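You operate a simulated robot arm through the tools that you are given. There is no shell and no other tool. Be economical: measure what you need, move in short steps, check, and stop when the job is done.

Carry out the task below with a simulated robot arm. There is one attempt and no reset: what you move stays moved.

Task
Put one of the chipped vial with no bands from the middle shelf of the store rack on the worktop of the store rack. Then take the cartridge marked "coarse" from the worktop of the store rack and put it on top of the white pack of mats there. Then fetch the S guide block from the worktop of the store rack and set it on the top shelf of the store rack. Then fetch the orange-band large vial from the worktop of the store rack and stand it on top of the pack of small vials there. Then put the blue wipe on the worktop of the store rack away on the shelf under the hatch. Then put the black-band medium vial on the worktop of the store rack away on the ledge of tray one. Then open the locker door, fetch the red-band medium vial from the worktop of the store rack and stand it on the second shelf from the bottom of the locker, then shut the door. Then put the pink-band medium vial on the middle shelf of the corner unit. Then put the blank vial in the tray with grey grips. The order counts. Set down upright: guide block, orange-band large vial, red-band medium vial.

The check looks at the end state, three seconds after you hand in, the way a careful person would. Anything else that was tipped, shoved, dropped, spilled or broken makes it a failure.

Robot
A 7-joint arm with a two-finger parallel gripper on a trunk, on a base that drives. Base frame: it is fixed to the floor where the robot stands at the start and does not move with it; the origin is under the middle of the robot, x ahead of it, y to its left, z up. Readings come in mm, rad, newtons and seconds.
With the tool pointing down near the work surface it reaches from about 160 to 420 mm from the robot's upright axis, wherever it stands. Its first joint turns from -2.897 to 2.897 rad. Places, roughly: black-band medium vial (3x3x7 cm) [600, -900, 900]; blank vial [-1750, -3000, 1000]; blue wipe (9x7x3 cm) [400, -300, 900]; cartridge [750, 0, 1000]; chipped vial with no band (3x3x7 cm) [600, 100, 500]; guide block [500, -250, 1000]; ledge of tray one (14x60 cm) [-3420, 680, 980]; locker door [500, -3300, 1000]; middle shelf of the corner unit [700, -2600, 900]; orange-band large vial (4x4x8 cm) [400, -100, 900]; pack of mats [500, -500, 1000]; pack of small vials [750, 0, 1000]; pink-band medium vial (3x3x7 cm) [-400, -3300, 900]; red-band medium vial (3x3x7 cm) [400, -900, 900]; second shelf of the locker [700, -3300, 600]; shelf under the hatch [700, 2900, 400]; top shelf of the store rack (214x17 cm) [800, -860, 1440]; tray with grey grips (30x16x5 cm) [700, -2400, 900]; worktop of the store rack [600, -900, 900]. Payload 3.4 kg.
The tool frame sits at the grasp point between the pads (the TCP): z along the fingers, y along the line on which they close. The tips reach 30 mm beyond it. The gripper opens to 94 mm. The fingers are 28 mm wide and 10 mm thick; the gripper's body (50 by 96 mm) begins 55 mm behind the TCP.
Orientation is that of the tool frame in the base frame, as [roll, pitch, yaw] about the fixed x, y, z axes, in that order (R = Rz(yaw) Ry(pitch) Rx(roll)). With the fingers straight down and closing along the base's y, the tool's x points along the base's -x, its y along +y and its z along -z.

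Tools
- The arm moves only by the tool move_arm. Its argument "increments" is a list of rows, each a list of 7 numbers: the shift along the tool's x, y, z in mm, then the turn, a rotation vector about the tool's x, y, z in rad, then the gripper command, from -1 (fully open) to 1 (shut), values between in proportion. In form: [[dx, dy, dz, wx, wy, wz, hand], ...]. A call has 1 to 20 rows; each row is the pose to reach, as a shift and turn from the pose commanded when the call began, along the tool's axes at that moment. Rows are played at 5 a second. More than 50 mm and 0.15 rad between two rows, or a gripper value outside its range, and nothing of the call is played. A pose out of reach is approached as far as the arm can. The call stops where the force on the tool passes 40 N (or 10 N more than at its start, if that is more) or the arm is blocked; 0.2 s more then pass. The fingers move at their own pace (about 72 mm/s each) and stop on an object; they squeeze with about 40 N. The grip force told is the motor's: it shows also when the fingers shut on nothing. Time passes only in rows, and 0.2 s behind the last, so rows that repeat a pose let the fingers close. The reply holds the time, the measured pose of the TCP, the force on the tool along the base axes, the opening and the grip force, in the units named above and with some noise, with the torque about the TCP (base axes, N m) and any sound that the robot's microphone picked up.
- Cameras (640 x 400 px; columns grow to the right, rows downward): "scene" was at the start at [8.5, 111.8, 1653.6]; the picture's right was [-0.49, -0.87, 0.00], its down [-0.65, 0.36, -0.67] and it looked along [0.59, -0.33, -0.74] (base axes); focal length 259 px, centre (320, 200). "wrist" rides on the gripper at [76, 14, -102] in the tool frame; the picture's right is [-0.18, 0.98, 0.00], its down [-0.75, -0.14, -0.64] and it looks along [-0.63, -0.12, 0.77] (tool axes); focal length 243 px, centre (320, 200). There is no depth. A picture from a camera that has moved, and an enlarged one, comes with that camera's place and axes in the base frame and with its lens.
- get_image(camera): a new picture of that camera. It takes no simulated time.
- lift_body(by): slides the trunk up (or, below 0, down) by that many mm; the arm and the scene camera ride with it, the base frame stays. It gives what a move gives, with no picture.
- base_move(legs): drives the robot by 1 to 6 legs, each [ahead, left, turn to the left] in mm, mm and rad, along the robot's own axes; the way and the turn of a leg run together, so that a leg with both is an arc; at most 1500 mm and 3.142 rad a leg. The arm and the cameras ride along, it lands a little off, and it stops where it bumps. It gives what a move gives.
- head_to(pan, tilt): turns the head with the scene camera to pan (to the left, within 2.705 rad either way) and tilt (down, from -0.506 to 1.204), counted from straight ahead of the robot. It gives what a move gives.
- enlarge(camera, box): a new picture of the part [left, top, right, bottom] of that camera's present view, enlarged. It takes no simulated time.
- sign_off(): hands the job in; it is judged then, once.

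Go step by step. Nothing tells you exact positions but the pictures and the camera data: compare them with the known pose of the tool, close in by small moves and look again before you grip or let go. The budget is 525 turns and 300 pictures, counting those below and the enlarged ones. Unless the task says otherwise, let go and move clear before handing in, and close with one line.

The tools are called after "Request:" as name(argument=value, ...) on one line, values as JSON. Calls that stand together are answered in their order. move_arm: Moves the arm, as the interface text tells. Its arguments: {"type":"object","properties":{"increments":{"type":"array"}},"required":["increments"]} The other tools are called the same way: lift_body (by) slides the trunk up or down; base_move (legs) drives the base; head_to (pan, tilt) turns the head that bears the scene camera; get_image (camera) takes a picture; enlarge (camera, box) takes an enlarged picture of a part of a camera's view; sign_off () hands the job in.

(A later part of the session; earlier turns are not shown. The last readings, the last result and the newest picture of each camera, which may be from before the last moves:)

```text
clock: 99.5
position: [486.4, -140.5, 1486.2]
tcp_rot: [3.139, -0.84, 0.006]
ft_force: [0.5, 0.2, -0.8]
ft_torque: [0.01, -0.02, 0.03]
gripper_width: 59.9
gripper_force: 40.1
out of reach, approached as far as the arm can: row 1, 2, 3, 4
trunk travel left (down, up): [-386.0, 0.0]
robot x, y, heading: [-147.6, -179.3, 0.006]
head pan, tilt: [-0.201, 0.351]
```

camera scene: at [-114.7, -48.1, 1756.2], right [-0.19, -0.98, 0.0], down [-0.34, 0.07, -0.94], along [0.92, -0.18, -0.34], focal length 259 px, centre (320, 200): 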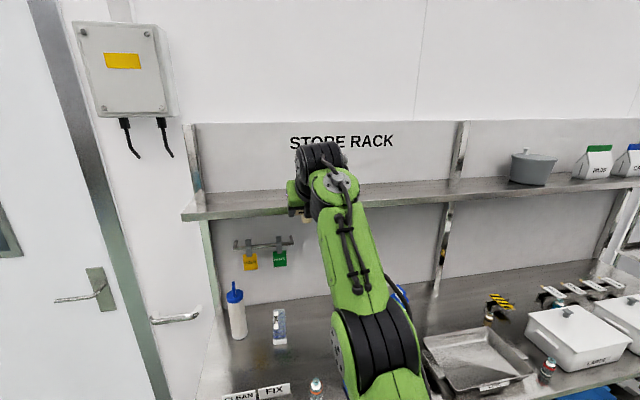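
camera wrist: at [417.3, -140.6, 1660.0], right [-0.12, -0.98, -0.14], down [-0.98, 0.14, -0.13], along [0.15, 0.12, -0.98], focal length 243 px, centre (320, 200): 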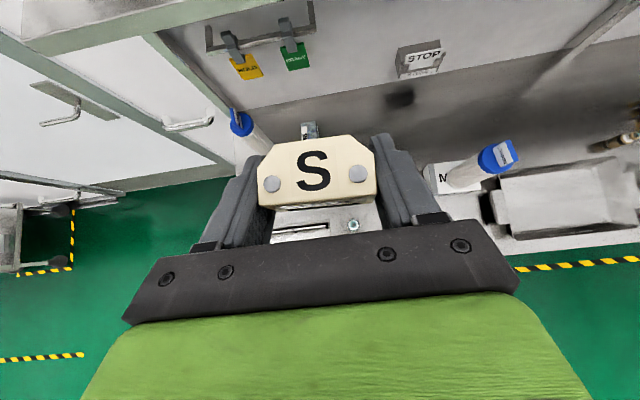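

At 48° tilt the shelf is out of reach; a near-horizontal grip will reach. I'll set the block down temporarily at the free front strip near (345,−200) and regrip it horizontally. First lower the arm.

Request:
move_arm(increments=[[-36, 0, 22, 0, 0, 0, 1], [-72, 0, 44, 0, 0, 0, 1], [-108, 0, 66, 0, 0, 0, 1], [-144, 0, 88, 0, 0, 0, 1], [-180, 0, 110, 0, 0, 0, 1], [-216, 0, 132, 0, 0, 0, 1], [-252, 0, 154, 0, 0, 0, 1], [-286, 0, 175, 0, 0, 0, 1], [-286, 0, 175, 0, 0, 0, 1]])

Request:
lift_body(by=-150)

Request:
head_to(pan=-0.3, tilt=0.8)

```text
clock: 101.5
position: [435.6, -126.1, 1152.8]
tcp_rot: [3.134, -0.841, 0.015]
ft_force: [0.4, 0.7, -0.9]
ft_torque: [0.0, 0.02, -0.04]
gripper_width: 59.2
gripper_force: 40.2
out of reach, approached as far as the arm can: row 2, 3, 4, 5
trunk travel left (down, up): [-386.0, 0.0]
robot x, y, heading: [-147.2, -176.8, 0.009]
head pan, tilt: [-0.201, 0.351]
```

```text
clock: 103.3
position: [435.3, -131.4, 1003.7]
tcp_rot: [3.138, -0.843, 0.009]
ft_force: [0.0, 0.3, -0.9]
ft_torque: [-0.04, 0.01, 0.0]
gripper_width: 59.5
gripper_force: 40.3
trunk travel left (down, up): [-236.0, 150.0]
robot x, y, heading: [-145.8, -181.7, 0.007]
head pan, tilt: [-0.201, 0.351]
```

```text
clock: 104.2
position: [435.9, -131.6, 1003.7]
tcp_rot: [3.138, -0.84, 0.01]
ft_force: [0.6, -1.0, -0.8]
ft_torque: [0.01, 0.01, -0.01]
gripper_width: 59.5
gripper_force: 40.0
trunk travel left (down, up): [-236.0, 150.0]
robot x, y, heading: [-143.5, -176.4, 0.002]
head pan, tilt: [-0.3, 0.799]
```

I'm hovering just above the orange vial; raise 50 mm before moving sideways.

Request:
lift_body(by=50)

Request:
base_move(legs=[[-88, 0, 0], [0, -70, 0]])

Request:
get_image(camera="wrist")

```text
clock: 105.1
position: [435.9, -132.0, 1054.8]
tcp_rot: [3.137, -0.842, 0.009]
ft_force: [0.2, -0.5, -1.3]
ft_torque: [-0.03, 0.03, -0.03]
gripper_width: 59.5
gripper_force: 40.2
trunk travel left (down, up): [-286.0, 100.0]
robot x, y, heading: [-144.7, -179.8, 0.007]
head pan, tilt: [-0.3, 0.799]
```

```text
clock: 106.8
position: [348.3, -205.0, 1053.4]
tcp_rot: [3.14, -0.84, 0.008]
ft_force: [-0.5, -0.5, -0.6]
ft_torque: [-0.02, 0.04, 0.07]
gripper_width: 59.5
gripper_force: 40.7
trunk travel left (down, up): [-286.0, 100.0]
robot x, y, heading: [-230.9, -253.8, 0.005]
head pan, tilt: [-0.3, 0.799]
```

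```text
227 pictures are left
camera wrist: at [323.3, -218.2, 1179.7], right [-0.12, -0.98, -0.14], down [-0.98, 0.13, -0.13], along [0.15, 0.12, -0.98], focal length 243 px, centre (320, 200)
```

wrist: 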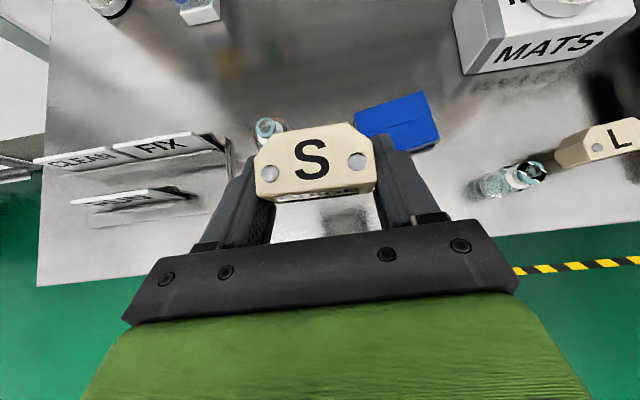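

Clear below. Lower towards the worktop (contact expected at ≈918).

Request:
move_arm(increments=[[-30, 0, 27, 0, 0, 0, 1], [-60, 0, 54, 0, 0, 0, 1], [-90, 0, 80, 0, 0, 0, 1], [-95, 0, 85, 0, 0, 0, 1], [-95, 0, 85, 0, 0, 0, 1]])

Request:
move_arm(increments=[[-2, 0, 2, 0, 0, 0, 1], [-4, 0, 3.6, 0, 0, 0, 1], [-6, 0, 5.4, 0, 0, 0, 1], [-7.5, 0, 6.7, 0, 0, 0, 1]])

```text
clock: 108.0
position: [349.3, -204.4, 925.1]
tcp_rot: [3.137, -0.84, 0.011]
ft_force: [0.3, 0.0, -1.1]
ft_torque: [0.02, 0.02, -0.01]
gripper_width: 59.2
gripper_force: 40.5
trunk travel left (down, up): [-286.0, 100.0]
robot x, y, heading: [-231.5, -248.1, 0.006]
head pan, tilt: [-0.3, 0.799]
```

```text
clock: 109.0
position: [350.1, -203.8, 917.3]
tcp_rot: [3.138, -0.841, 0.01]
ft_force: [0.0, 0.0, -0.5]
ft_torque: [-0.01, 0.0, 0.0]
gripper_width: 59.5
gripper_force: 39.7
trunk travel left (down, up): [-286.0, 100.0]
robot x, y, heading: [-233.4, -256.4, 0.006]
head pan, tilt: [-0.3, 0.799]
```

Request:
move_arm(increments=[[-1.2, 0, 1, 0, 0, 0, 1], [-2.4, 0, 2, 0, 0, 0, 1], [-3.3, 0, 3, 0, 0, 0, 1]])

```text
clock: 109.8
position: [349.2, -203.3, 915.8]
tcp_rot: [3.136, -0.851, 0.012]
ft_force: [4.6, -2.1, 20.1]
ft_torque: [-0.1, -0.17, -0.05]
gripper_width: 59.2
gripper_force: 40.4
trunk travel left (down, up): [-286.0, 100.0]
robot x, y, heading: [-231.2, -255.4, 0.004]
head pan, tilt: [-0.3, 0.799]
```

Contact. Relieve, open, and retreat along the tool axis.

Request:
move_arm(increments=[[2.4, 0, -2, 0, 0, 0, 1], [2.4, 0, -2, 0, 0, 0, 0], [2.4, 0, -2, 0, 0, 0, -0.7], [2.4, 0, -2, 0, 0, 0, -0.9], [2.4, 0, -40, 0, 0, 0, -0.9], [2.4, 0, -85, 0, 0, 0, -0.9], [2.4, 0, -130, 0, 0, 0, -0.9]])

Request:
base_move(legs=[[-130, 0, 0]])

Request:
get_image(camera="wrist")

```text
clock: 111.4
position: [250.7, -201.5, 1004.4]
tcp_rot: [3.14, -0.841, 0.01]
ft_force: [-1.3, -0.8, 1.1]
ft_torque: [0.02, -0.02, -0.01]
gripper_width: 89.2
gripper_force: 0.1
trunk travel left (down, up): [-286.0, 100.0]
robot x, y, heading: [-230.7, -254.0, 0.008]
head pan, tilt: [-0.3, 0.799]
```

```text
clock: 112.7
position: [120.5, -203.9, 1003.6]
tcp_rot: [3.138, -0.842, 0.006]
ft_force: [0.1, -0.6, 0.8]
ft_torque: [0.01, 0.0, -0.01]
gripper_width: 89.4
gripper_force: 0.0
trunk travel left (down, up): [-286.0, 100.0]
robot x, y, heading: [-358.5, -256.6, 0.006]
head pan, tilt: [-0.3, 0.799]
```

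```text
226 pictures are left
camera wrist: at [95.8, -216.9, 1130.1], right [-0.12, -0.98, -0.14], down [-0.98, 0.14, -0.14], along [0.15, 0.12, -0.98], focal length 243 px, centre (320, 200)
```

wrist: 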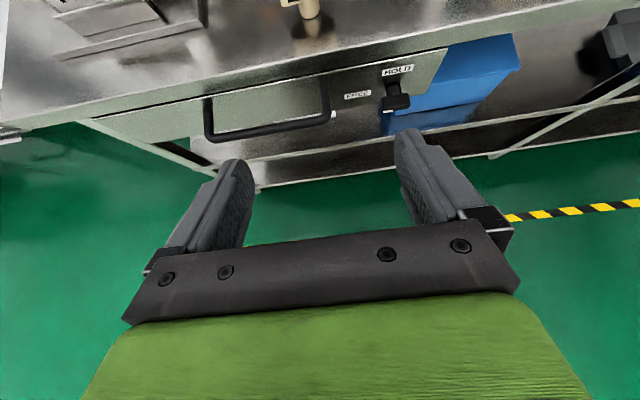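

Now tilt to ~86° (horizontal) while extending, at z≈910, still in front of the rack.

Request:
move_arm(increments=[[2, 0, 30, 0, 0.13, 0, -0.9], [4, 0, 61, 0, 0.26, 0, -0.9], [6, 0, 92, 0, 0.39, 0, -0.9], [8, 0, 122, 0, 0.52, 0, -0.9], [8.5, 0, 150, 0, 0.65, 0, -0.9], [8.5, 0, 150, 0, 0.65, 0, -0.9]])

Request:
get_image(camera="wrist")

Request:
get_image(camera="scene")

```text
clock: 114.1
position: [239.2, -202.1, 912.1]
tcp_rot: [3.12, -1.491, 0.027]
ft_force: [0.4, -0.2, 0.2]
ft_torque: [-0.06, -0.03, -0.01]
gripper_width: 89.6
gripper_force: 0.0
trunk travel left (down, up): [-286.0, 100.0]
robot x, y, heading: [-364.7, -256.6, 0.007]
head pan, tilt: [-0.3, 0.799]
```

```text
225 pictures are left
camera wrist: at [143.8, -217.0, 997.1], right [-0.01, -0.98, -0.18], down [-0.7, 0.14, -0.7], along [0.71, 0.12, -0.69], focal length 243 px, centre (320, 200)
```

wrist: 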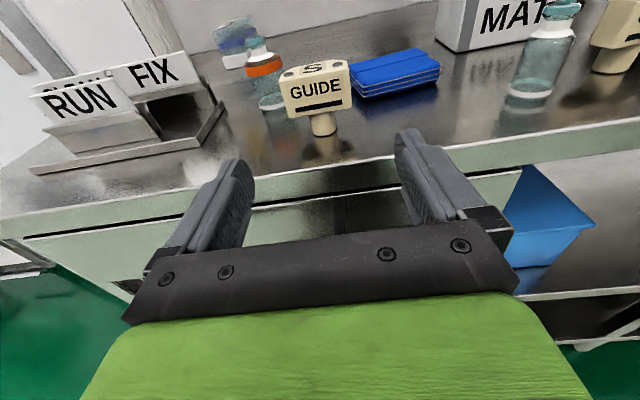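

```text
224 pictures are left
camera scene: at [-347.2, -127.4, 1616.7], right [-0.29, -0.96, 0.0], down [-0.69, 0.21, -0.7], along [0.67, -0.2, -0.72], focal length 259 px, centre (320, 200)
```

scene: 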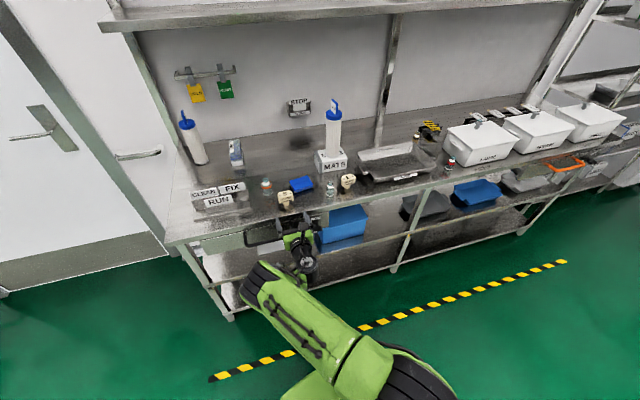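

S stands upright at (352,−203); head z≈907–939. Raise to z 921 and drive forward 90 mm.

Request:
move_arm(increments=[[9, 0, 0, 0, 0, 0, -0.9], [9, 0, 0, 0, 0, 0, -0.9]])

Request:
base_move(legs=[[85, 0, 0]])

Request:
get_image(camera="wrist")

```text
clock: 114.7
position: [241.6, -203.3, 919.6]
tcp_rot: [3.113, -1.49, 0.034]
ft_force: [0.6, 0.5, -0.1]
ft_torque: [0.01, 0.02, 0.03]
gripper_width: 89.3
gripper_force: 0.0
trunk travel left (down, up): [-286.0, 100.0]
robot x, y, heading: [-360.4, -255.4, 0.008]
head pan, tilt: [-0.3, 0.799]
```

```text
clock: 115.8
position: [324.9, -203.5, 919.6]
tcp_rot: [3.112, -1.486, 0.032]
ft_force: [-0.8, 0.4, 0.1]
ft_torque: [-0.02, -0.04, 0.0]
gripper_width: 89.4
gripper_force: 0.1
trunk travel left (down, up): [-286.0, 100.0]
robot x, y, heading: [-278.2, -250.9, 0.006]
head pan, tilt: [-0.3, 0.799]
```

```text
223 pictures are left
camera wrist: at [229.8, -217.9, 1003.7], right [-0.01, -0.98, -0.18], down [-0.7, 0.14, -0.7], along [0.71, 0.12, -0.69], focal length 243 px, centre (320, 200)
```

wrist: 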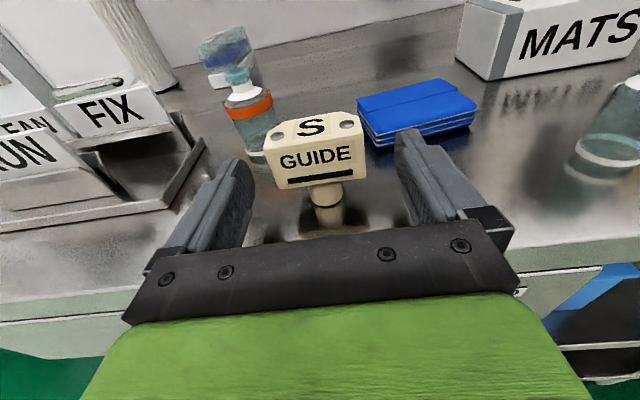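

Request:
move_arm(increments=[[1, 0, 13, 0, 0, 0, -0.9], [2, 0, 27, 0, 0, 0, -0.9], [2, 0, 27, 0, 0, 0, -0.9], [2, 0, 27, 0, 0, 0, 0], [2, 0, 27, 0, 0, 0, 1], [2, 0, 27, 0, 0, 0, 1]])

Request:
get_image(camera="wrist")

```text
clock: 117.2
position: [350.1, -203.9, 918.7]
tcp_rot: [3.111, -1.49, 0.034]
ft_force: [-0.3, 0.1, 0.0]
ft_torque: [-0.01, 0.01, 0.0]
gripper_width: 59.4
gripper_force: 40.2
trunk travel left (down, up): [-286.0, 100.0]
robot x, y, heading: [-277.4, -252.5, 0.005]
head pan, tilt: [-0.3, 0.799]
```

```text
222 pictures are left
camera wrist: at [254.3, -217.9, 1004.3], right [-0.01, -0.98, -0.18], down [-0.7, 0.14, -0.7], along [0.71, 0.12, -0.69], focal length 243 px, centre (320, 200)
```

wrist: 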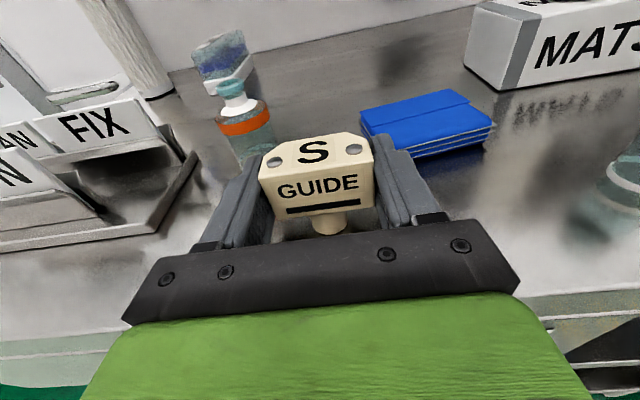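

Regripped horizontally. Lift: trunk to the top, then arm up.

Request:
lift_body(by=100)

Request:
base_move(legs=[[-60, 0, 0]])

Request:
move_arm(increments=[[45, 0, -4, 0, 0, 0, 1], [90, 0, -7, 0, 0, 0, 1], [135, 0, -11, 0, 0, 0, 1], [180, 0, -15, 0, 0, 0, 1], [225, 0, -18, 0, 0, 0, 1], [270, 0, -22, 0, 0, 0, 1], [315, 0, -26, 0, 0, 0, 1], [360, 0, -29, 0, 0, 0, 1], [405, 0, -33, 0, 0, 0, 1], [450, 0, -37, 0, 0, 0, 1], [490, 0, -40, 0, 0, 0, 1], [490, 0, -40, 0, 0, 0, 1]])

Request:
get_image(camera="wrist")

```text
clock: 118.5
position: [349.8, -203.7, 1019.2]
tcp_rot: [3.111, -1.491, 0.032]
ft_force: [0.1, 0.4, -0.9]
ft_torque: [0.01, 0.02, 0.03]
gripper_width: 59.9
gripper_force: 39.6
trunk travel left (down, up): [-386.0, 0.0]
robot x, y, heading: [-281.2, -253.0, 0.004]
head pan, tilt: [-0.3, 0.799]
```

```text
clock: 119.5
position: [288.9, -205.1, 1020.9]
tcp_rot: [3.112, -1.493, 0.034]
ft_force: [-1.6, 0.2, -0.4]
ft_torque: [-0.05, 0.0, -0.01]
gripper_width: 59.7
gripper_force: 39.8
trunk travel left (down, up): [-386.0, 0.0]
robot x, y, heading: [-338.7, -254.5, 0.003]
head pan, tilt: [-0.3, 0.799]
```

```text
clock: 122.1
position: [288.3, -201.2, 1512.2]
tcp_rot: [3.109, -1.49, 0.036]
ft_force: [0.0, 0.8, -1.2]
ft_torque: [-0.03, 0.01, 0.01]
gripper_width: 59.6
gripper_force: 39.4
trunk travel left (down, up): [-386.0, 0.0]
robot x, y, heading: [-335.6, -253.8, 0.01]
head pan, tilt: [-0.3, 0.799]
```

```text
221 pictures are left
camera wrist: at [192.2, -214.7, 1597.5], right [-0.01, -0.98, -0.18], down [-0.7, 0.14, -0.7], along [0.71, 0.12, -0.69], focal length 243 px, centre (320, 200)
```

wrist: 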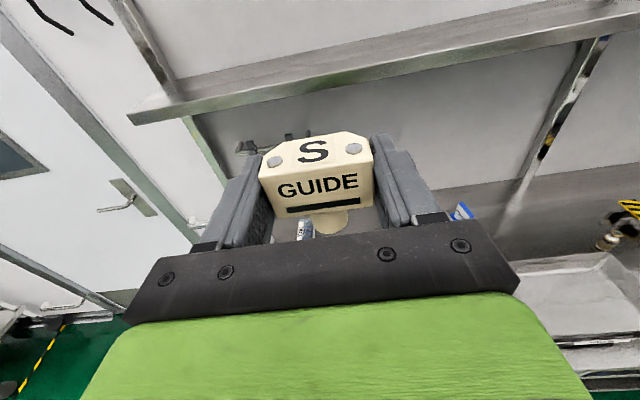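

Request:
move_arm(increments=[[3, 0, 40, 0, 0, 0, 1], [6, 0, 80, 0, 0, 0, 1], [9, 0, 112, 0, 0, 0, 1], [9, 0, 112, 0, 0, 0, 1]])

```text
clock: 123.1
position: [398.8, -201.2, 1512.6]
tcp_rot: [3.095, -1.493, 0.048]
ft_force: [-0.8, 0.1, -0.8]
ft_torque: [-0.01, 0.03, -0.03]
gripper_width: 59.8
gripper_force: 39.7
trunk travel left (down, up): [-386.0, 0.0]
robot x, y, heading: [-338.5, -253.8, 0.004]
head pan, tilt: [-0.3, 0.799]
```

Good reach (737 mm ahead). Drive forward 300 mm toward the shelf and look.

Request:
base_move(legs=[[300, 0, 0]])

Request:
get_image(camera="wrist")

Request:
head_to(pan=-0.1, tilt=0.3)

Request:
get_image(camera="scene")

```text
clock: 125.1
position: [703.5, -204.9, 1511.9]
tcp_rot: [3.111, -1.491, 0.03]
ft_force: [-0.2, 0.1, -0.2]
ft_torque: [-0.01, 0.01, -0.02]
gripper_width: 59.7
gripper_force: 39.8
trunk travel left (down, up): [-386.0, 0.0]
robot x, y, heading: [-36.7, -251.8, 0.001]
head pan, tilt: [-0.3, 0.799]
```

```text
220 pictures are left
camera wrist: at [607.6, -218.6, 1596.3], right [-0.02, -0.98, -0.18], down [-0.7, 0.14, -0.7], along [0.71, 0.12, -0.69], focal length 243 px, centre (320, 200)
```

wrist: 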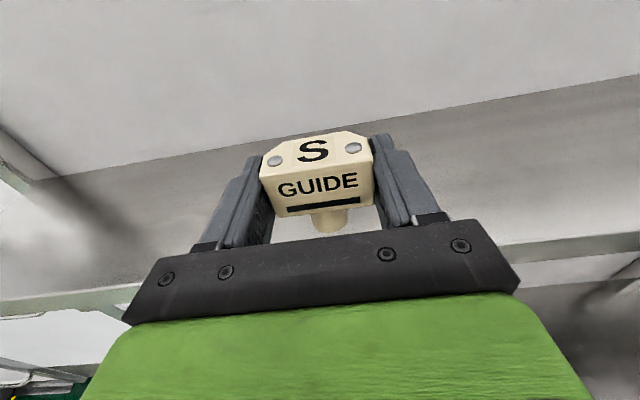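

```text
clock: 126.0
position: [703.1, -205.3, 1512.0]
tcp_rot: [3.11, -1.491, 0.029]
ft_force: [-0.2, 0.4, 0.1]
ft_torque: [0.01, 0.01, 0.02]
gripper_width: 59.4
gripper_force: 39.8
trunk travel left (down, up): [-386.0, 0.0]
robot x, y, heading: [-31.3, -249.7, 0.001]
head pan, tilt: [-0.099, 0.3]
```

```text
219 pictures are left
camera scene: at [-4.6, -112.6, 1761.0], right [-0.1, -0.99, 0.0], down [-0.29, 0.03, -0.95], along [0.95, -0.1, -0.3], focal length 259 px, centre (320, 200)
```

scene: 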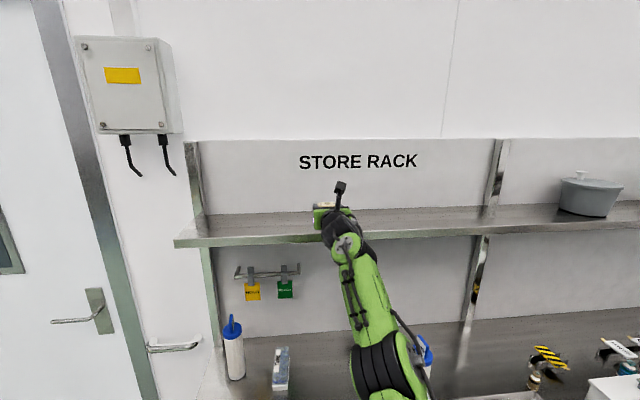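

Shelf is clear, surface ≈ z 1430. Advance another 52 mm.

Request:
base_move(legs=[[52, 0, 0]])

Request:
move_arm(increments=[[-10, 0, 0, 0, 0, 0, 1], [-20, 0, 1, 0, 0, 0, 1], [-30, 0, 2, 0, 0, 0, 1], [-30, 0, 2, 0, 0, 0, 1]])

Request:
get_image(camera="wrist")

```text
clock: 127.0
position: [753.2, -205.1, 1511.5]
tcp_rot: [3.111, -1.491, 0.033]
ft_force: [-0.3, -0.6, -1.5]
ft_torque: [0.01, 0.02, -0.01]
gripper_width: 59.7
gripper_force: 40.5
trunk travel left (down, up): [-386.0, 0.0]
robot x, y, heading: [15.4, -253.4, 0.002]
head pan, tilt: [-0.099, 0.3]
```

```text
clock: 128.0
position: [751.7, -205.2, 1481.3]
tcp_rot: [3.118, -1.491, 0.023]
ft_force: [-0.3, 0.3, -1.0]
ft_torque: [-0.02, 0.01, 0.0]
gripper_width: 59.4
gripper_force: 40.6
out of reach, approached as far as the arm can: row 1
trunk travel left (down, up): [-386.0, 0.0]
robot x, y, heading: [16.3, -252.1, 0.002]
head pan, tilt: [-0.099, 0.3]
```

```text
218 pictures are left
camera wrist: at [656.6, -219.0, 1566.4], right [-0.01, -0.98, -0.18], down [-0.7, 0.14, -0.7], along [0.71, 0.12, -0.69], focal length 243 px, centre (320, 200)
```

wrist: 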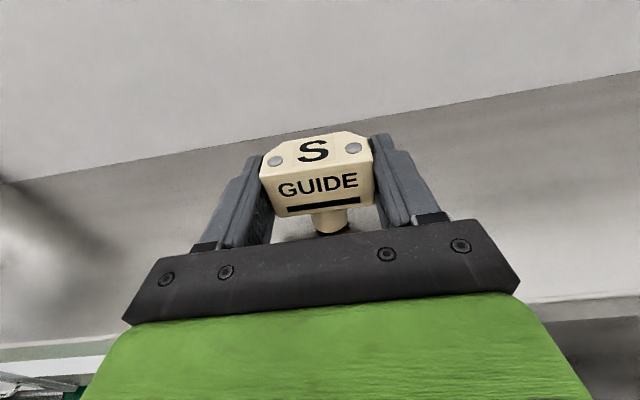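

Lower gently to contact.

Request:
move_arm(increments=[[-3, 0, 0, 0, 0, 0, 1], [-6, 0, 0, 0, 0, 0, 1], [-9, 0, 0, 0, 0, 0, 1], [-12, 0, 0, 0, 0, 0, 1]])

```text
clock: 129.0
position: [748.0, -206.0, 1476.0]
tcp_rot: [3.086, -1.503, 0.057]
ft_force: [4.4, 2.1, 30.2]
ft_torque: [0.05, -0.26, -0.03]
gripper_width: 60.1
gripper_force: 39.7
trunk travel left (down, up): [-386.0, 0.0]
robot x, y, heading: [14.3, -252.8, -0.001]
head pan, tilt: [-0.099, 0.3]
```

Contact at ≈1477. Relieve, open, then back away.

Request:
move_arm(increments=[[6, 0, 0, 0, 0, 0, 1], [8, 0, 0, 0, 0, 0, 0.2], [8, 0, 0, 0, 0, 0, -0.5], [8, 0, 0, 0, 0, 0, -0.8], [8, 0, 0, 0, 0, 0, -0.8]])

Request:
get_image(camera="wrist")

```text
clock: 130.2
position: [754.6, -204.4, 1475.9]
tcp_rot: [3.109, -1.488, 0.03]
ft_force: [0.1, -0.6, 0.1]
ft_torque: [0.0, 0.02, 0.03]
gripper_width: 84.8
gripper_force: 0.1
trunk travel left (down, up): [-386.0, 0.0]
robot x, y, heading: [10.9, -253.5, -0.001]
head pan, tilt: [-0.099, 0.3]
```

```text
217 pictures are left
camera wrist: at [658.3, -218.2, 1561.4], right [-0.02, -0.98, -0.18], down [-0.7, 0.14, -0.7], along [0.71, 0.12, -0.69], focal length 243 px, centre (320, 200)
```

wrist: 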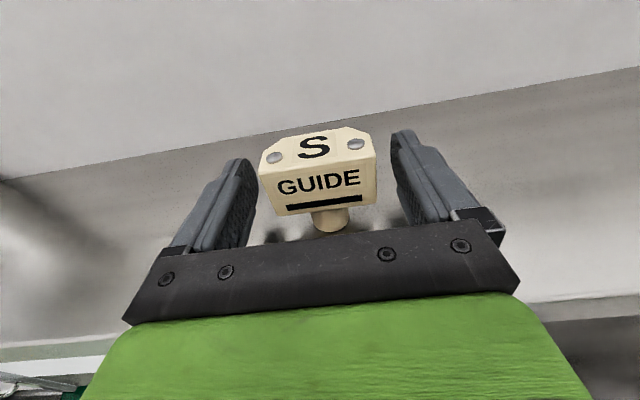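

Released and upright. Back the base out straight.

Request:
base_move(legs=[[-400, 0, 0]])

Request:
enlarge(camera="scene", box=[220, 150, 440, 290])

```text
clock: 132.7
position: [356.3, -199.9, 1477.2]
tcp_rot: [3.11, -1.49, 0.038]
ft_force: [-0.1, -0.1, 0.0]
ft_torque: [0.0, -0.01, -0.02]
gripper_width: 84.7
gripper_force: 0.0
trunk travel left (down, up): [-386.0, 0.0]
robot x, y, heading: [-382.7, -250.2, 0.008]
head pan, tilt: [-0.099, 0.3]
```

```text
2.86 times, centred on (330, 220) of scene
camera zoom: at [-352.0, -113.8, 1761.0], right [-0.09, -1.0, 0.0], down [-0.29, 0.03, -0.96], along [0.95, -0.09, -0.3], focal length 741 px, centre (291, 143)
```

zoom: 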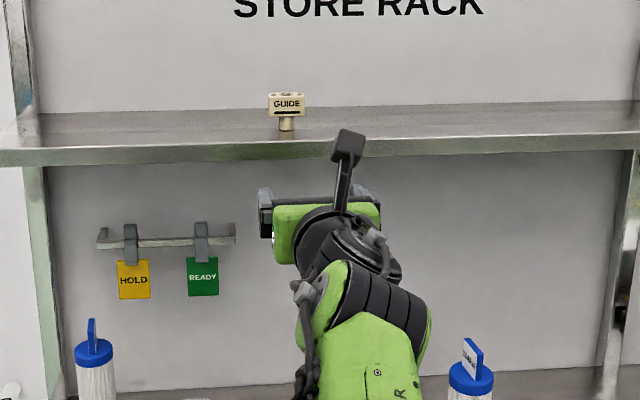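

Step 3 done: the S block stands on the top shelf. Next the orange vial. Retract and lower the arm, easing the tilt to ~52°.

Request:
move_arm(increments=[[-37, 0, -20, 0, -0.074, 0, -0.8], [-74, 0, -40, 0, -0.148, 0, -0.8], [-111, 0, -60, 0, -0.22, 0, -0.8], [-148, 0, -80, 0, -0.295, 0, -0.8], [-185, 0, -100, 0, -0.37, 0, -0.8], [-222, 0, -120, 0, -0.44, 0, -0.8], [-259, 0, -140, 0, -0.52, 0, -0.8], [-293, 0, -157, 0, -0.59, 0, -0.8], [-293, 0, -157, 0, -0.59, 0, -0.8]])

Request:
lift_body(by=-130)

Request:
head_to(pan=0.1, tilt=0.7)

Request:
get_image(camera="scene")

```text
clock: 134.7
position: [175.2, -202.0, 1196.3]
tcp_rot: [3.139, -0.901, 0.011]
ft_force: [0.2, 0.2, 0.2]
ft_torque: [0.01, 0.0, 0.0]
gripper_width: 84.7
gripper_force: 0.0
trunk travel left (down, up): [-386.0, 0.0]
robot x, y, heading: [-381.7, -255.3, 0.008]
head pan, tilt: [-0.099, 0.3]
```

```text
clock: 136.2
position: [175.6, -202.3, 1065.8]
tcp_rot: [3.138, -0.901, 0.012]
ft_force: [-0.8, 0.2, -0.5]
ft_torque: [0.0, -0.01, -0.01]
gripper_width: 84.5
gripper_force: 0.1
trunk travel left (down, up): [-256.0, 130.0]
robot x, y, heading: [-384.8, -257.4, 0.009]
head pan, tilt: [-0.099, 0.3]
```

```text
clock: 137.1
position: [176.8, -202.3, 1065.7]
tcp_rot: [3.137, -0.901, 0.012]
ft_force: [-0.7, -0.8, -0.9]
ft_torque: [-0.03, -0.01, -0.02]
gripper_width: 84.3
gripper_force: 0.0
trunk travel left (down, up): [-256.0, 130.0]
robot x, y, heading: [-385.9, -253.6, 0.01]
head pan, tilt: [0.099, 0.7]
```

```text
215 pictures are left
camera scene: at [-360.2, -96.2, 1594.9], right [0.11, -0.99, 0.0], down [-0.64, -0.07, -0.77], along [0.76, 0.08, -0.64], focal length 259 px, centre (320, 200)
```

scene: 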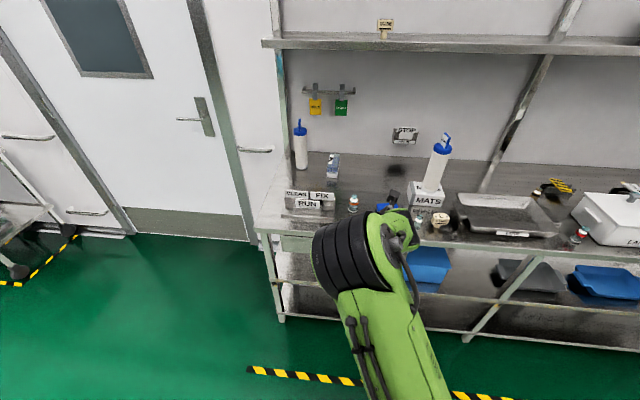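

Request:
enlarge(camera="scene", box=[280, 120, 400, 220])

```text
4.00 times, centred on (340, 170) of scene
camera zoom: at [-360.2, -96.2, 1594.9], right [0.11, -0.99, 0.0], down [-0.64, -0.07, -0.77], along [0.76, 0.08, -0.64], focal length 1038 px, centre (240, 320)
```

zoom: 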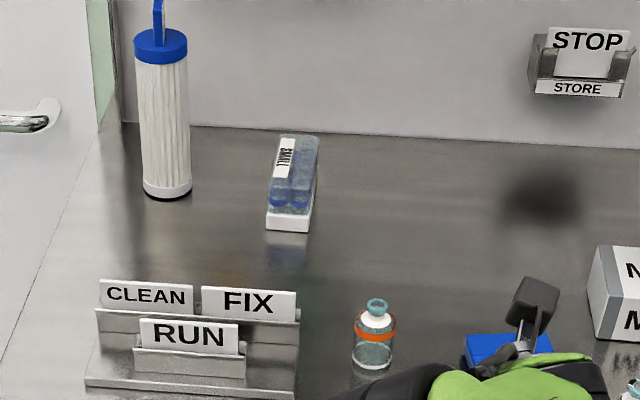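

Request:
enlarge(camera="scene", box=[338, 148, 368, 183])

```text
11.43 times, centred on (353, 166) of scene
camera zoom: at [-360.2, -96.2, 1594.9], right [0.11, -0.99, 0.0], down [-0.64, -0.07, -0.77], along [0.76, 0.08, -0.64], focal length 2964 px, centre (-57, 594)
```

zoom: 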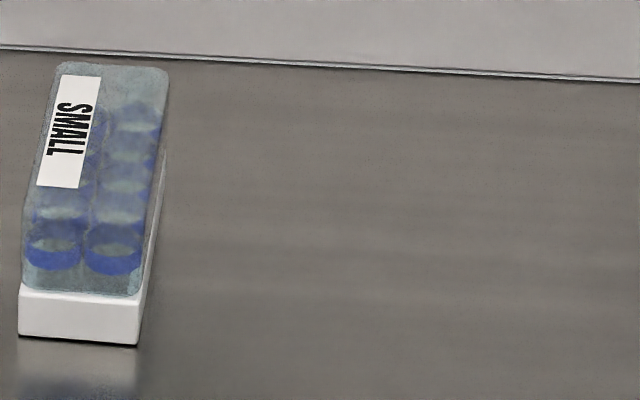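

Pack top ≈ z 948, centre (707,−42); orange vial at (434,−143). Approach the vial.

Request:
base_move(legs=[[215, 58, -0.009]])

Request:
move_arm(increments=[[-23, 0, 18, 0, 0, 0, -0.5], [-23, 0, 18, 0, 0, 0, -0.5]])

Request:
get_image(camera="wrist")

```text
clock: 138.8
position: [398.9, -143.3, 1065.1]
tcp_rot: [3.139, -0.901, 0.005]
ft_force: [1.0, 0.6, -0.4]
ft_torque: [0.02, 0.06, -0.03]
gripper_width: 84.7
gripper_force: 0.1
trunk travel left (down, up): [-256.0, 130.0]
robot x, y, heading: [-162.5, -196.4, 0.001]
head pan, tilt: [0.099, 0.7]
```

```text
clock: 139.4
position: [398.0, -145.4, 1035.9]
tcp_rot: [3.138, -0.901, 0.006]
ft_force: [0.1, -0.5, 0.0]
ft_torque: [-0.02, 0.01, 0.0]
gripper_width: 70.3
gripper_force: 0.0
trunk travel left (down, up): [-256.0, 130.0]
robot x, y, heading: [-161.7, -191.2, 0.005]
head pan, tilt: [0.099, 0.7]
```

```text
212 pictures are left
camera wrist: at [365.3, -158.5, 1160.8], right [-0.11, -0.98, -0.14], down [-0.97, 0.14, -0.19], along [0.21, 0.12, -0.97], focal length 243 px, centre (320, 200)
```

wrist: 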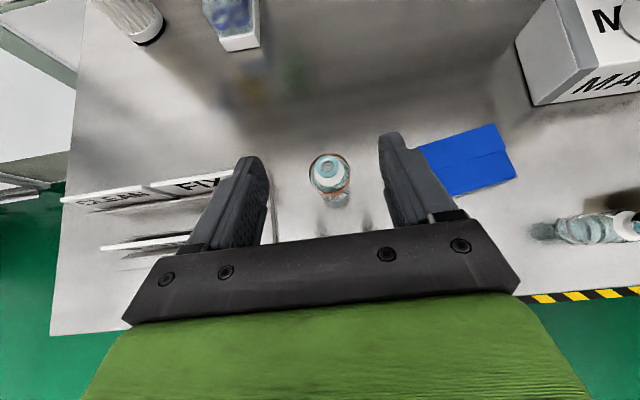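

Vial at (432,−143), centred. Forward, then down over it.

Request:
move_arm(increments=[[20, -2, 26, 0, 0, 0, -0.5], [-11, -2, 51, 0, 0, 0, -0.5], [-42, -2, 75, 0, 0, 0, -0.5], [-73, -2, 100, 0, 0, 0, -0.5], [-73, -2, 100, 0, 0, 0, -0.5]])

Request:
get_image(camera="wrist")

```text
clock: 140.6
position: [430.2, -143.1, 917.6]
tcp_rot: [3.137, -0.903, 0.005]
ft_force: [-1.0, -0.1, 0.5]
ft_torque: [0.04, 0.0, 0.01]
gripper_width: 70.6
gripper_force: 0.1
trunk travel left (down, up): [-256.0, 130.0]
robot x, y, heading: [-157.1, -195.8, 0.001]
head pan, tilt: [0.099, 0.7]
```

```text
211 pictures are left
camera wrist: at [398.0, -157.0, 1041.1], right [-0.11, -0.98, -0.14], down [-0.97, 0.14, -0.19], along [0.21, 0.12, -0.97], focal length 243 px, centre (320, 200)
```

wrist: 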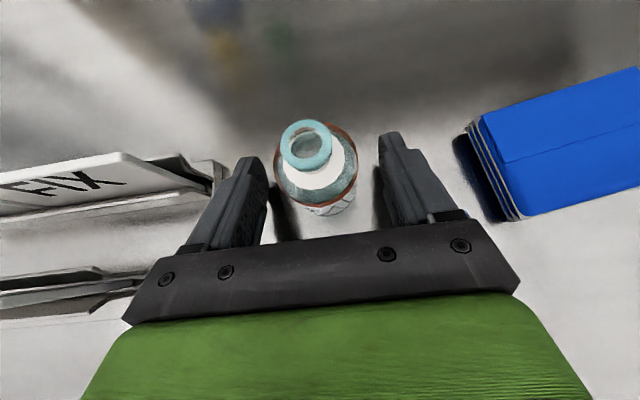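

Well centred. Close.

Request:
move_arm(increments=[[0, 0, 0, 0, 0, 0, -0.1], [0, 0, 0, 0, 0, 0, 1], [0, 0, 0, 0, 0, 0, 1], [0, 0, 0, 0, 0, 0, 1]])

Request:
move_arm(increments=[[24, 0, -18, 0, 0, 0, 1], [55, 0, -43, 0, 0, 0, 1], [86, 0, -68, 0, 0, 0, 1], [110, 0, -87, 0, 0, 0, 1], [110, 0, -87, 0, 0, 0, 1]])

Request:
get_image(camera="wrist")

```text
clock: 141.6
position: [430.0, -143.5, 916.9]
tcp_rot: [3.138, -0.901, 0.005]
ft_force: [-0.3, 0.7, 0.0]
ft_torque: [0.01, -0.02, 0.03]
gripper_width: 42.0
gripper_force: 40.0
trunk travel left (down, up): [-256.0, 130.0]
robot x, y, heading: [-161.1, -195.4, 0.006]
head pan, tilt: [0.099, 0.7]
```

```text
clock: 142.8
position: [432.0, -137.5, 1058.3]
tcp_rot: [3.137, -0.9, 0.007]
ft_force: [1.0, -0.1, 0.5]
ft_torque: [-0.04, 0.03, 0.01]
gripper_width: 41.9
gripper_force: 40.3
trunk travel left (down, up): [-256.0, 130.0]
robot x, y, heading: [-163.9, -195.0, 0.005]
head pan, tilt: [0.099, 0.7]
```

```text
210 pictures are left
camera wrist: at [398.3, -150.6, 1181.9], right [-0.11, -0.98, -0.14], down [-0.97, 0.14, -0.19], along [0.21, 0.12, -0.97], focal length 243 px, centre (320, 200)
```

wrist: 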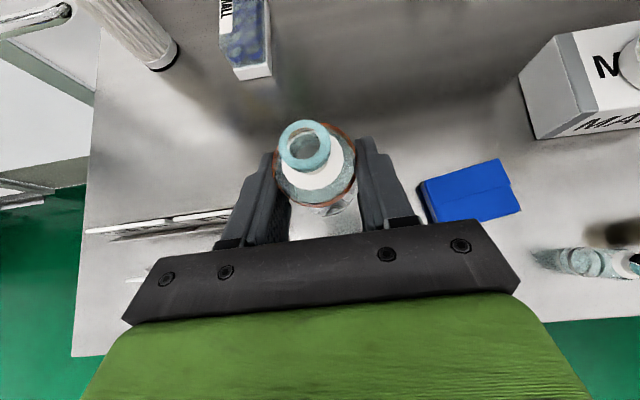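

Held at 42 mm. Move left 97 mm and forward 140 mm toward the pack, staying high.

Request:
base_move(legs=[[0, 97, -0.005], [140, 0, 0]])

Request:
get_image(camera="wrist")

```text
clock: 144.9
position: [570.4, -36.5, 1056.5]
tcp_rot: [3.138, -0.898, 0.005]
ft_force: [-0.3, -1.0, 1.0]
ft_torque: [-0.01, -0.03, -0.02]
gripper_width: 41.9
gripper_force: 40.2
trunk travel left (down, up): [-256.0, 130.0]
robot x, y, heading: [-19.9, -92.5, 0.002]
head pan, tilt: [0.099, 0.7]
```

```text
209 pictures are left
camera wrist: at [538.4, -50.5, 1180.8], right [-0.11, -0.98, -0.14], down [-0.97, 0.14, -0.19], along [0.21, 0.12, -0.97], focal length 243 px, centre (320, 200)
```

wrist: 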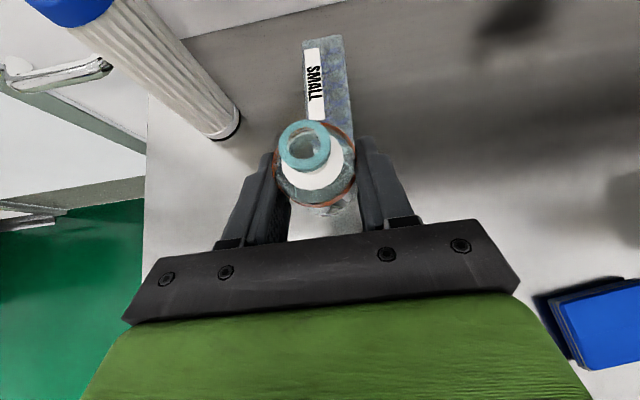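

Pack top is centred near y −45. Extend 130 mm forward over it.

Request:
move_arm(increments=[[27, 3, 34, 0, 0, 0, 1], [54, 6, 68, 0, 0, 0, 1], [81, 8, 102, 0, 0, 0, 1], [81, 8, 102, 0, 0, 0, 1]])

Request:
get_image(camera="wrist")

Request:
get_image(camera="scene")

```text
clock: 145.9
position: [700.2, -44.3, 1058.3]
tcp_rot: [3.139, -0.9, 0.004]
ft_force: [-0.2, -0.2, 0.0]
ft_torque: [-0.02, -0.02, 0.0]
gripper_width: 41.9
gripper_force: 39.5
trunk travel left (down, up): [-256.0, 130.0]
robot x, y, heading: [-25.4, -91.3, 0.004]
head pan, tilt: [0.099, 0.7]
```

```text
208 pictures are left
camera wrist: at [667.8, -56.8, 1182.6], right [-0.11, -0.98, -0.14], down [-0.97, 0.14, -0.19], along [0.21, 0.12, -0.97], focal length 243 px, centre (320, 200)
```

wrist: 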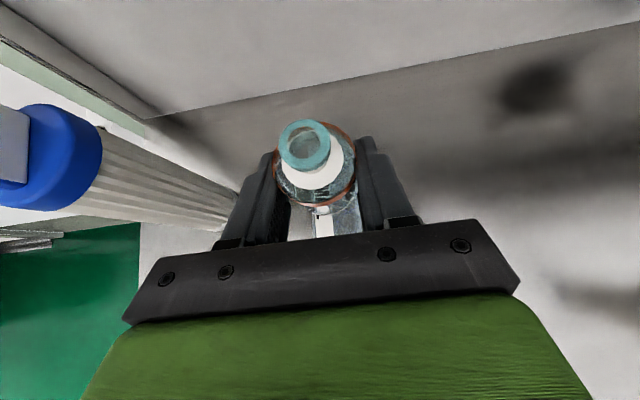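

```text
207 pictures are left
camera scene: at [0.6, 66.0, 1594.8], right [0.1, -0.99, 0.0], down [-0.64, -0.07, -0.77], along [0.76, 0.08, -0.64], focal length 259 px, centre (320, 200)
```

scene: 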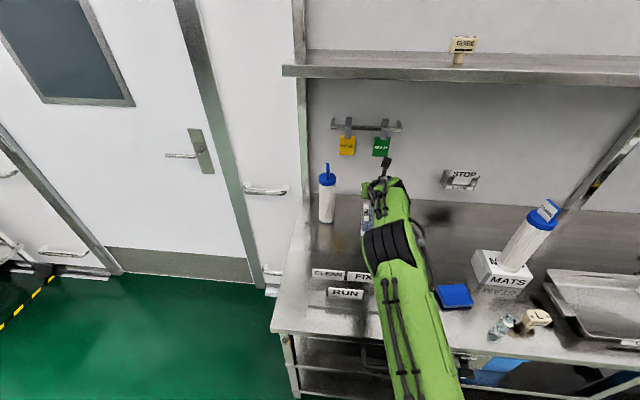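

Request:
enlarge(camera="scene", box=[310, 150, 430, 250])

Request:
enlarge(camera="wrist", box=[250, 100, 400, 250])

```text
4.00 times, centred on (370, 200) of scene
camera zoom: at [0.6, 66.0, 1594.8], right [0.1, -0.99, 0.0], down [-0.64, -0.07, -0.77], along [0.76, 0.08, -0.64], focal length 1038 px, centre (120, 200)
```

zoom: 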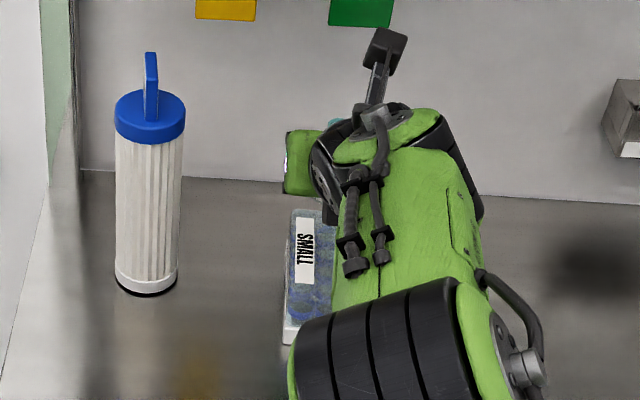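

```text
2.67 times, centred on (325, 175) of wrist
camera zoom: at [667.8, -56.8, 1182.6], right [-0.11, -0.98, -0.14], down [-0.97, 0.14, -0.19], along [0.21, 0.12, -0.97], focal length 647 px, centre (307, 267)
```

zoom: 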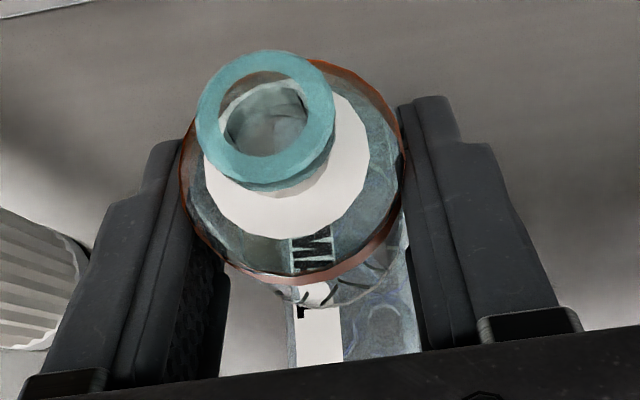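

The pack's top is centred at y≈−41, so nudge 3 mm left and lower to near contact (expected TCP ≈ 985).

Request:
move_arm(increments=[[-18, -2, 14, 0, 0, 0, 1], [-36, -3, 28, 0, 0, 0, 1], [-48, -3, 38, 0, 0, 0, 1], [-48, -3, 38, 0, 0, 0, 1]])

Request:
enlarge(camera="wrist", box=[250, 100, 400, 250])

```text
clock: 146.9
position: [700.8, -40.8, 996.7]
tcp_rot: [3.137, -0.902, 0.007]
ft_force: [0.3, 0.4, -0.2]
ft_torque: [0.02, 0.02, 0.02]
gripper_width: 41.9
gripper_force: 39.5
trunk travel left (down, up): [-256.0, 130.0]
robot x, y, heading: [-22.4, -92.0, 0.007]
head pan, tilt: [0.099, 0.7]
```

```text
2.67 times, centred on (325, 175) of wrist
camera zoom: at [666.9, -54.9, 1119.9], right [-0.11, -0.98, -0.14], down [-0.97, 0.14, -0.19], along [0.21, 0.12, -0.97], focal length 647 px, centre (307, 267)
```

zoom: 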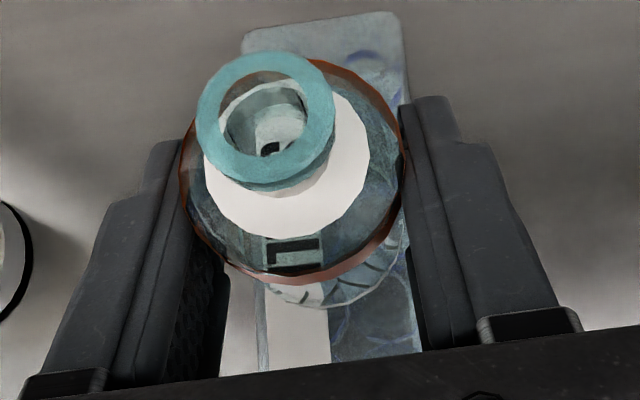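

Vial is centred on the pack. Lower gently.

Request:
move_arm(increments=[[-2.4, 0, 1.9, 0, 0, 0, 1], [-4.7, 0, 3.7, 0, 0, 0, 1], [-7.1, 0, 5.6, 0, 0, 0, 1], [-9.4, 0, 7.4, 0, 0, 0, 1]])

```text
clock: 147.9
position: [698.5, -40.9, 984.5]
tcp_rot: [3.14, -0.901, 0.006]
ft_force: [0.2, -1.1, -0.6]
ft_torque: [-0.01, 0.0, 0.0]
gripper_width: 41.8
gripper_force: 40.4
trunk travel left (down, up): [-256.0, 130.0]
robot x, y, heading: [-21.1, -93.7, -0.001]
head pan, tilt: [0.099, 0.7]
```

Request:
move_arm(increments=[[-1.6, 0, 1.2, 0, 0, 0, 1], [-3.2, 0, 2.5, 0, 0, 0, 1], [-4.7, 0, 3.7, 0, 0, 0, 1]])

```text
clock: 148.7
position: [699.1, -40.9, 978.4]
tcp_rot: [3.137, -0.902, 0.006]
ft_force: [0.6, -1.2, 3.0]
ft_torque: [0.01, -0.04, -0.06]
gripper_width: 42.2
gripper_force: 40.1
trunk travel left (down, up): [-256.0, 130.0]
robot x, y, heading: [-21.3, -91.1, 0.006]
head pan, tilt: [0.099, 0.7]
```

Light contact (3 N). Open and retreat along the tool axis.

Request:
move_arm(increments=[[-0.5, 0, 0.4, 0, 0, 0, 1], [-0.5, 0, 0.4, 0, 0, 0, 0], [-0.5, 0, 0.4, 0, 0, 0, -0.4], [-0.5, 0, 0.4, 0, 0, 0, -0.5], [-0.5, 0, 0.4, 0, 0, 0, -0.5], [-0.5, 0, -35, 0, 0, 0, -0.5], [-0.5, 0, -80, 0, 0, 0, -0.5], [-0.5, 0, -125, 0, 0, 0, -0.5]])

Request:
get_image(camera="wrist")

```text
clock: 150.5
position: [599.8, -42.1, 1055.4]
tcp_rot: [3.139, -0.903, 0.006]
ft_force: [-0.8, -0.7, 0.0]
ft_torque: [-0.02, -0.02, -0.01]
gripper_width: 70.6
gripper_force: 0.0
trunk travel left (down, up): [-256.0, 130.0]
robot x, y, heading: [-24.5, -91.8, 0.002]
head pan, tilt: [0.099, 0.7]
```

```text
203 pictures are left
camera wrist: at [567.1, -55.9, 1180.4], right [-0.11, -0.98, -0.14], down [-0.97, 0.14, -0.19], along [0.21, 0.12, -0.97], focal length 243 px, centre (320, 200)
```

wrist: 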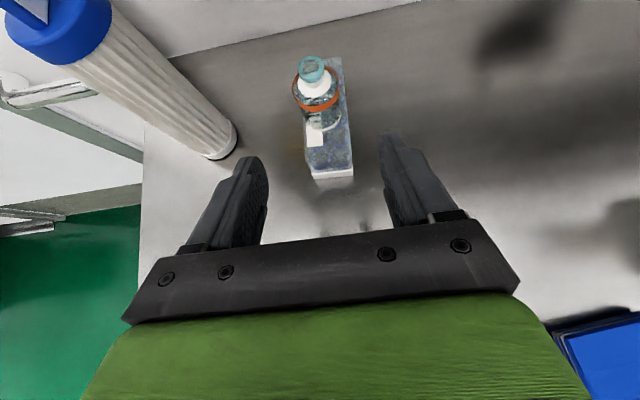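

Step 4 done: the orange vial stands on the pack. Before picking the wipe, I'll back off and look at the hatch shelf to choose a suitable grip.

Request:
base_move(legs=[[-450, 0, 0]])

Request:
head_to(pan=1.2, tilt=0.35)

Request:
enlarge(camera="scene", box=[120, 60, 440, 260])

```text
clock: 153.3
position: [142.5, -44.2, 1056.2]
tcp_rot: [3.137, -0.902, 0.001]
ft_force: [-0.6, 0.2, 0.7]
ft_torque: [-0.01, 0.01, 0.02]
gripper_width: 70.4
gripper_force: 0.0
trunk travel left (down, up): [-256.0, 130.0]
robot x, y, heading: [-479.4, -96.1, -0.006]
head pan, tilt: [0.099, 0.7]
```

```text
clock: 154.6
position: [144.2, -44.1, 1054.6]
tcp_rot: [3.138, -0.9, 0.001]
ft_force: [-0.3, -0.8, -0.1]
ft_torque: [0.0, -0.02, 0.02]
gripper_width: 70.3
gripper_force: 0.1
trunk travel left (down, up): [-256.0, 130.0]
robot x, y, heading: [-484.0, -94.2, 0.001]
head pan, tilt: [1.201, 0.351]
```

```text
2.00 times, centred on (280, 160) of scene
camera zoom: at [-506.8, 143.6, 1626.2], right [0.93, -0.36, 0.0], down [-0.13, -0.32, -0.94], along [0.34, 0.87, -0.34], focal length 519 px, centre (400, 280)
```

zoom: 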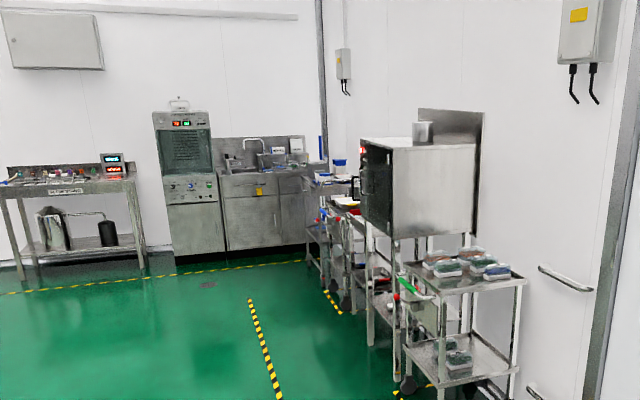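

The hatch box sits on a stand with ample clearance above a low shelf. The wipe's long side runs roughly along y, so I want the tool pointing about −74° in yaw (along its length). I'll test that rotation here in free space.

Request:
move_arm(increments=[[0, 0, 0, -0.112, 0, 0.089, -0.5], [0, 0, 0, -0.224, 0, 0.178, -0.5], [0, 0, 0, -0.336, 0, 0.267, -0.5], [0, 0, 0, -0.448, 0, 0.356, -0.5], [0, 0, 0, -0.56, 0, 0.445, -0.5], [0, 0, 0, -0.672, 0, 0.534, -0.5], [0, 0, 0, -0.784, 0, 0.623, -0.5], [0, 0, 0, -0.896, 0, 0.711, -0.5], [0, 0, 0, -1.01, 0, 0.8, -0.5], [0, 0, 0, -1.01, 0, 0.8, -0.5]])

Request:
head_to(pan=-0.1, tilt=0.7)

Request:
get_image(camera="scene")

```text
clock: 156.8
position: [130.1, -50.7, 1054.4]
tcp_rot: [3.139, -0.905, -1.289]
ft_force: [0.6, 0.8, -0.9]
ft_torque: [-0.01, 0.02, -0.01]
gripper_width: 70.7
gripper_force: 0.0
out of reach, approached as far as the arm can: row 9, 10
trunk travel left (down, up): [-256.0, 130.0]
robot x, y, heading: [-479.5, -90.7, -0.002]
head pan, tilt: [1.201, 0.351]
```

```text
clock: 158.3
position: [130.4, -50.2, 1053.2]
tcp_rot: [3.14, -0.904, -1.288]
ft_force: [-0.3, 0.2, -0.2]
ft_torque: [0.01, -0.02, -0.01]
gripper_width: 70.5
gripper_force: 0.0
trunk travel left (down, up): [-256.0, 130.0]
robot x, y, heading: [-478.5, -93.8, -0.002]
head pan, tilt: [-0.099, 0.7]
```

```text
201 pictures are left
camera scene: at [-456.0, 48.4, 1594.9], right [-0.1, -0.99, 0.0], down [-0.64, 0.06, -0.77], along [0.76, -0.08, -0.64], focal length 259 px, centre (320, 200)
```

scene: 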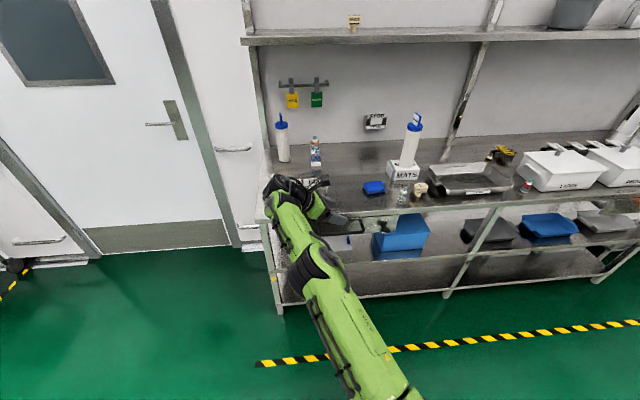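

The rotated pose works. Now measure the wipe precisely.

Request:
enlarge(camera="scene", box=[340, 165, 440, 235])

```text
5.71 times, centred on (390, 200) of scene
camera zoom: at [-456.0, 48.4, 1594.9], right [-0.1, -0.99, 0.0], down [-0.64, 0.06, -0.77], along [0.76, -0.08, -0.64], focal length 1482 px, centre (-80, 200)
```

zoom: 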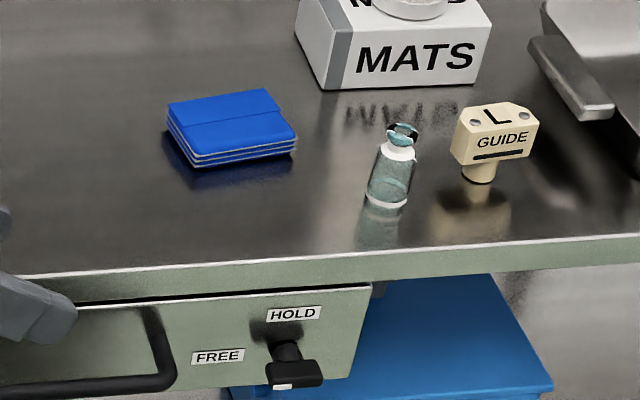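

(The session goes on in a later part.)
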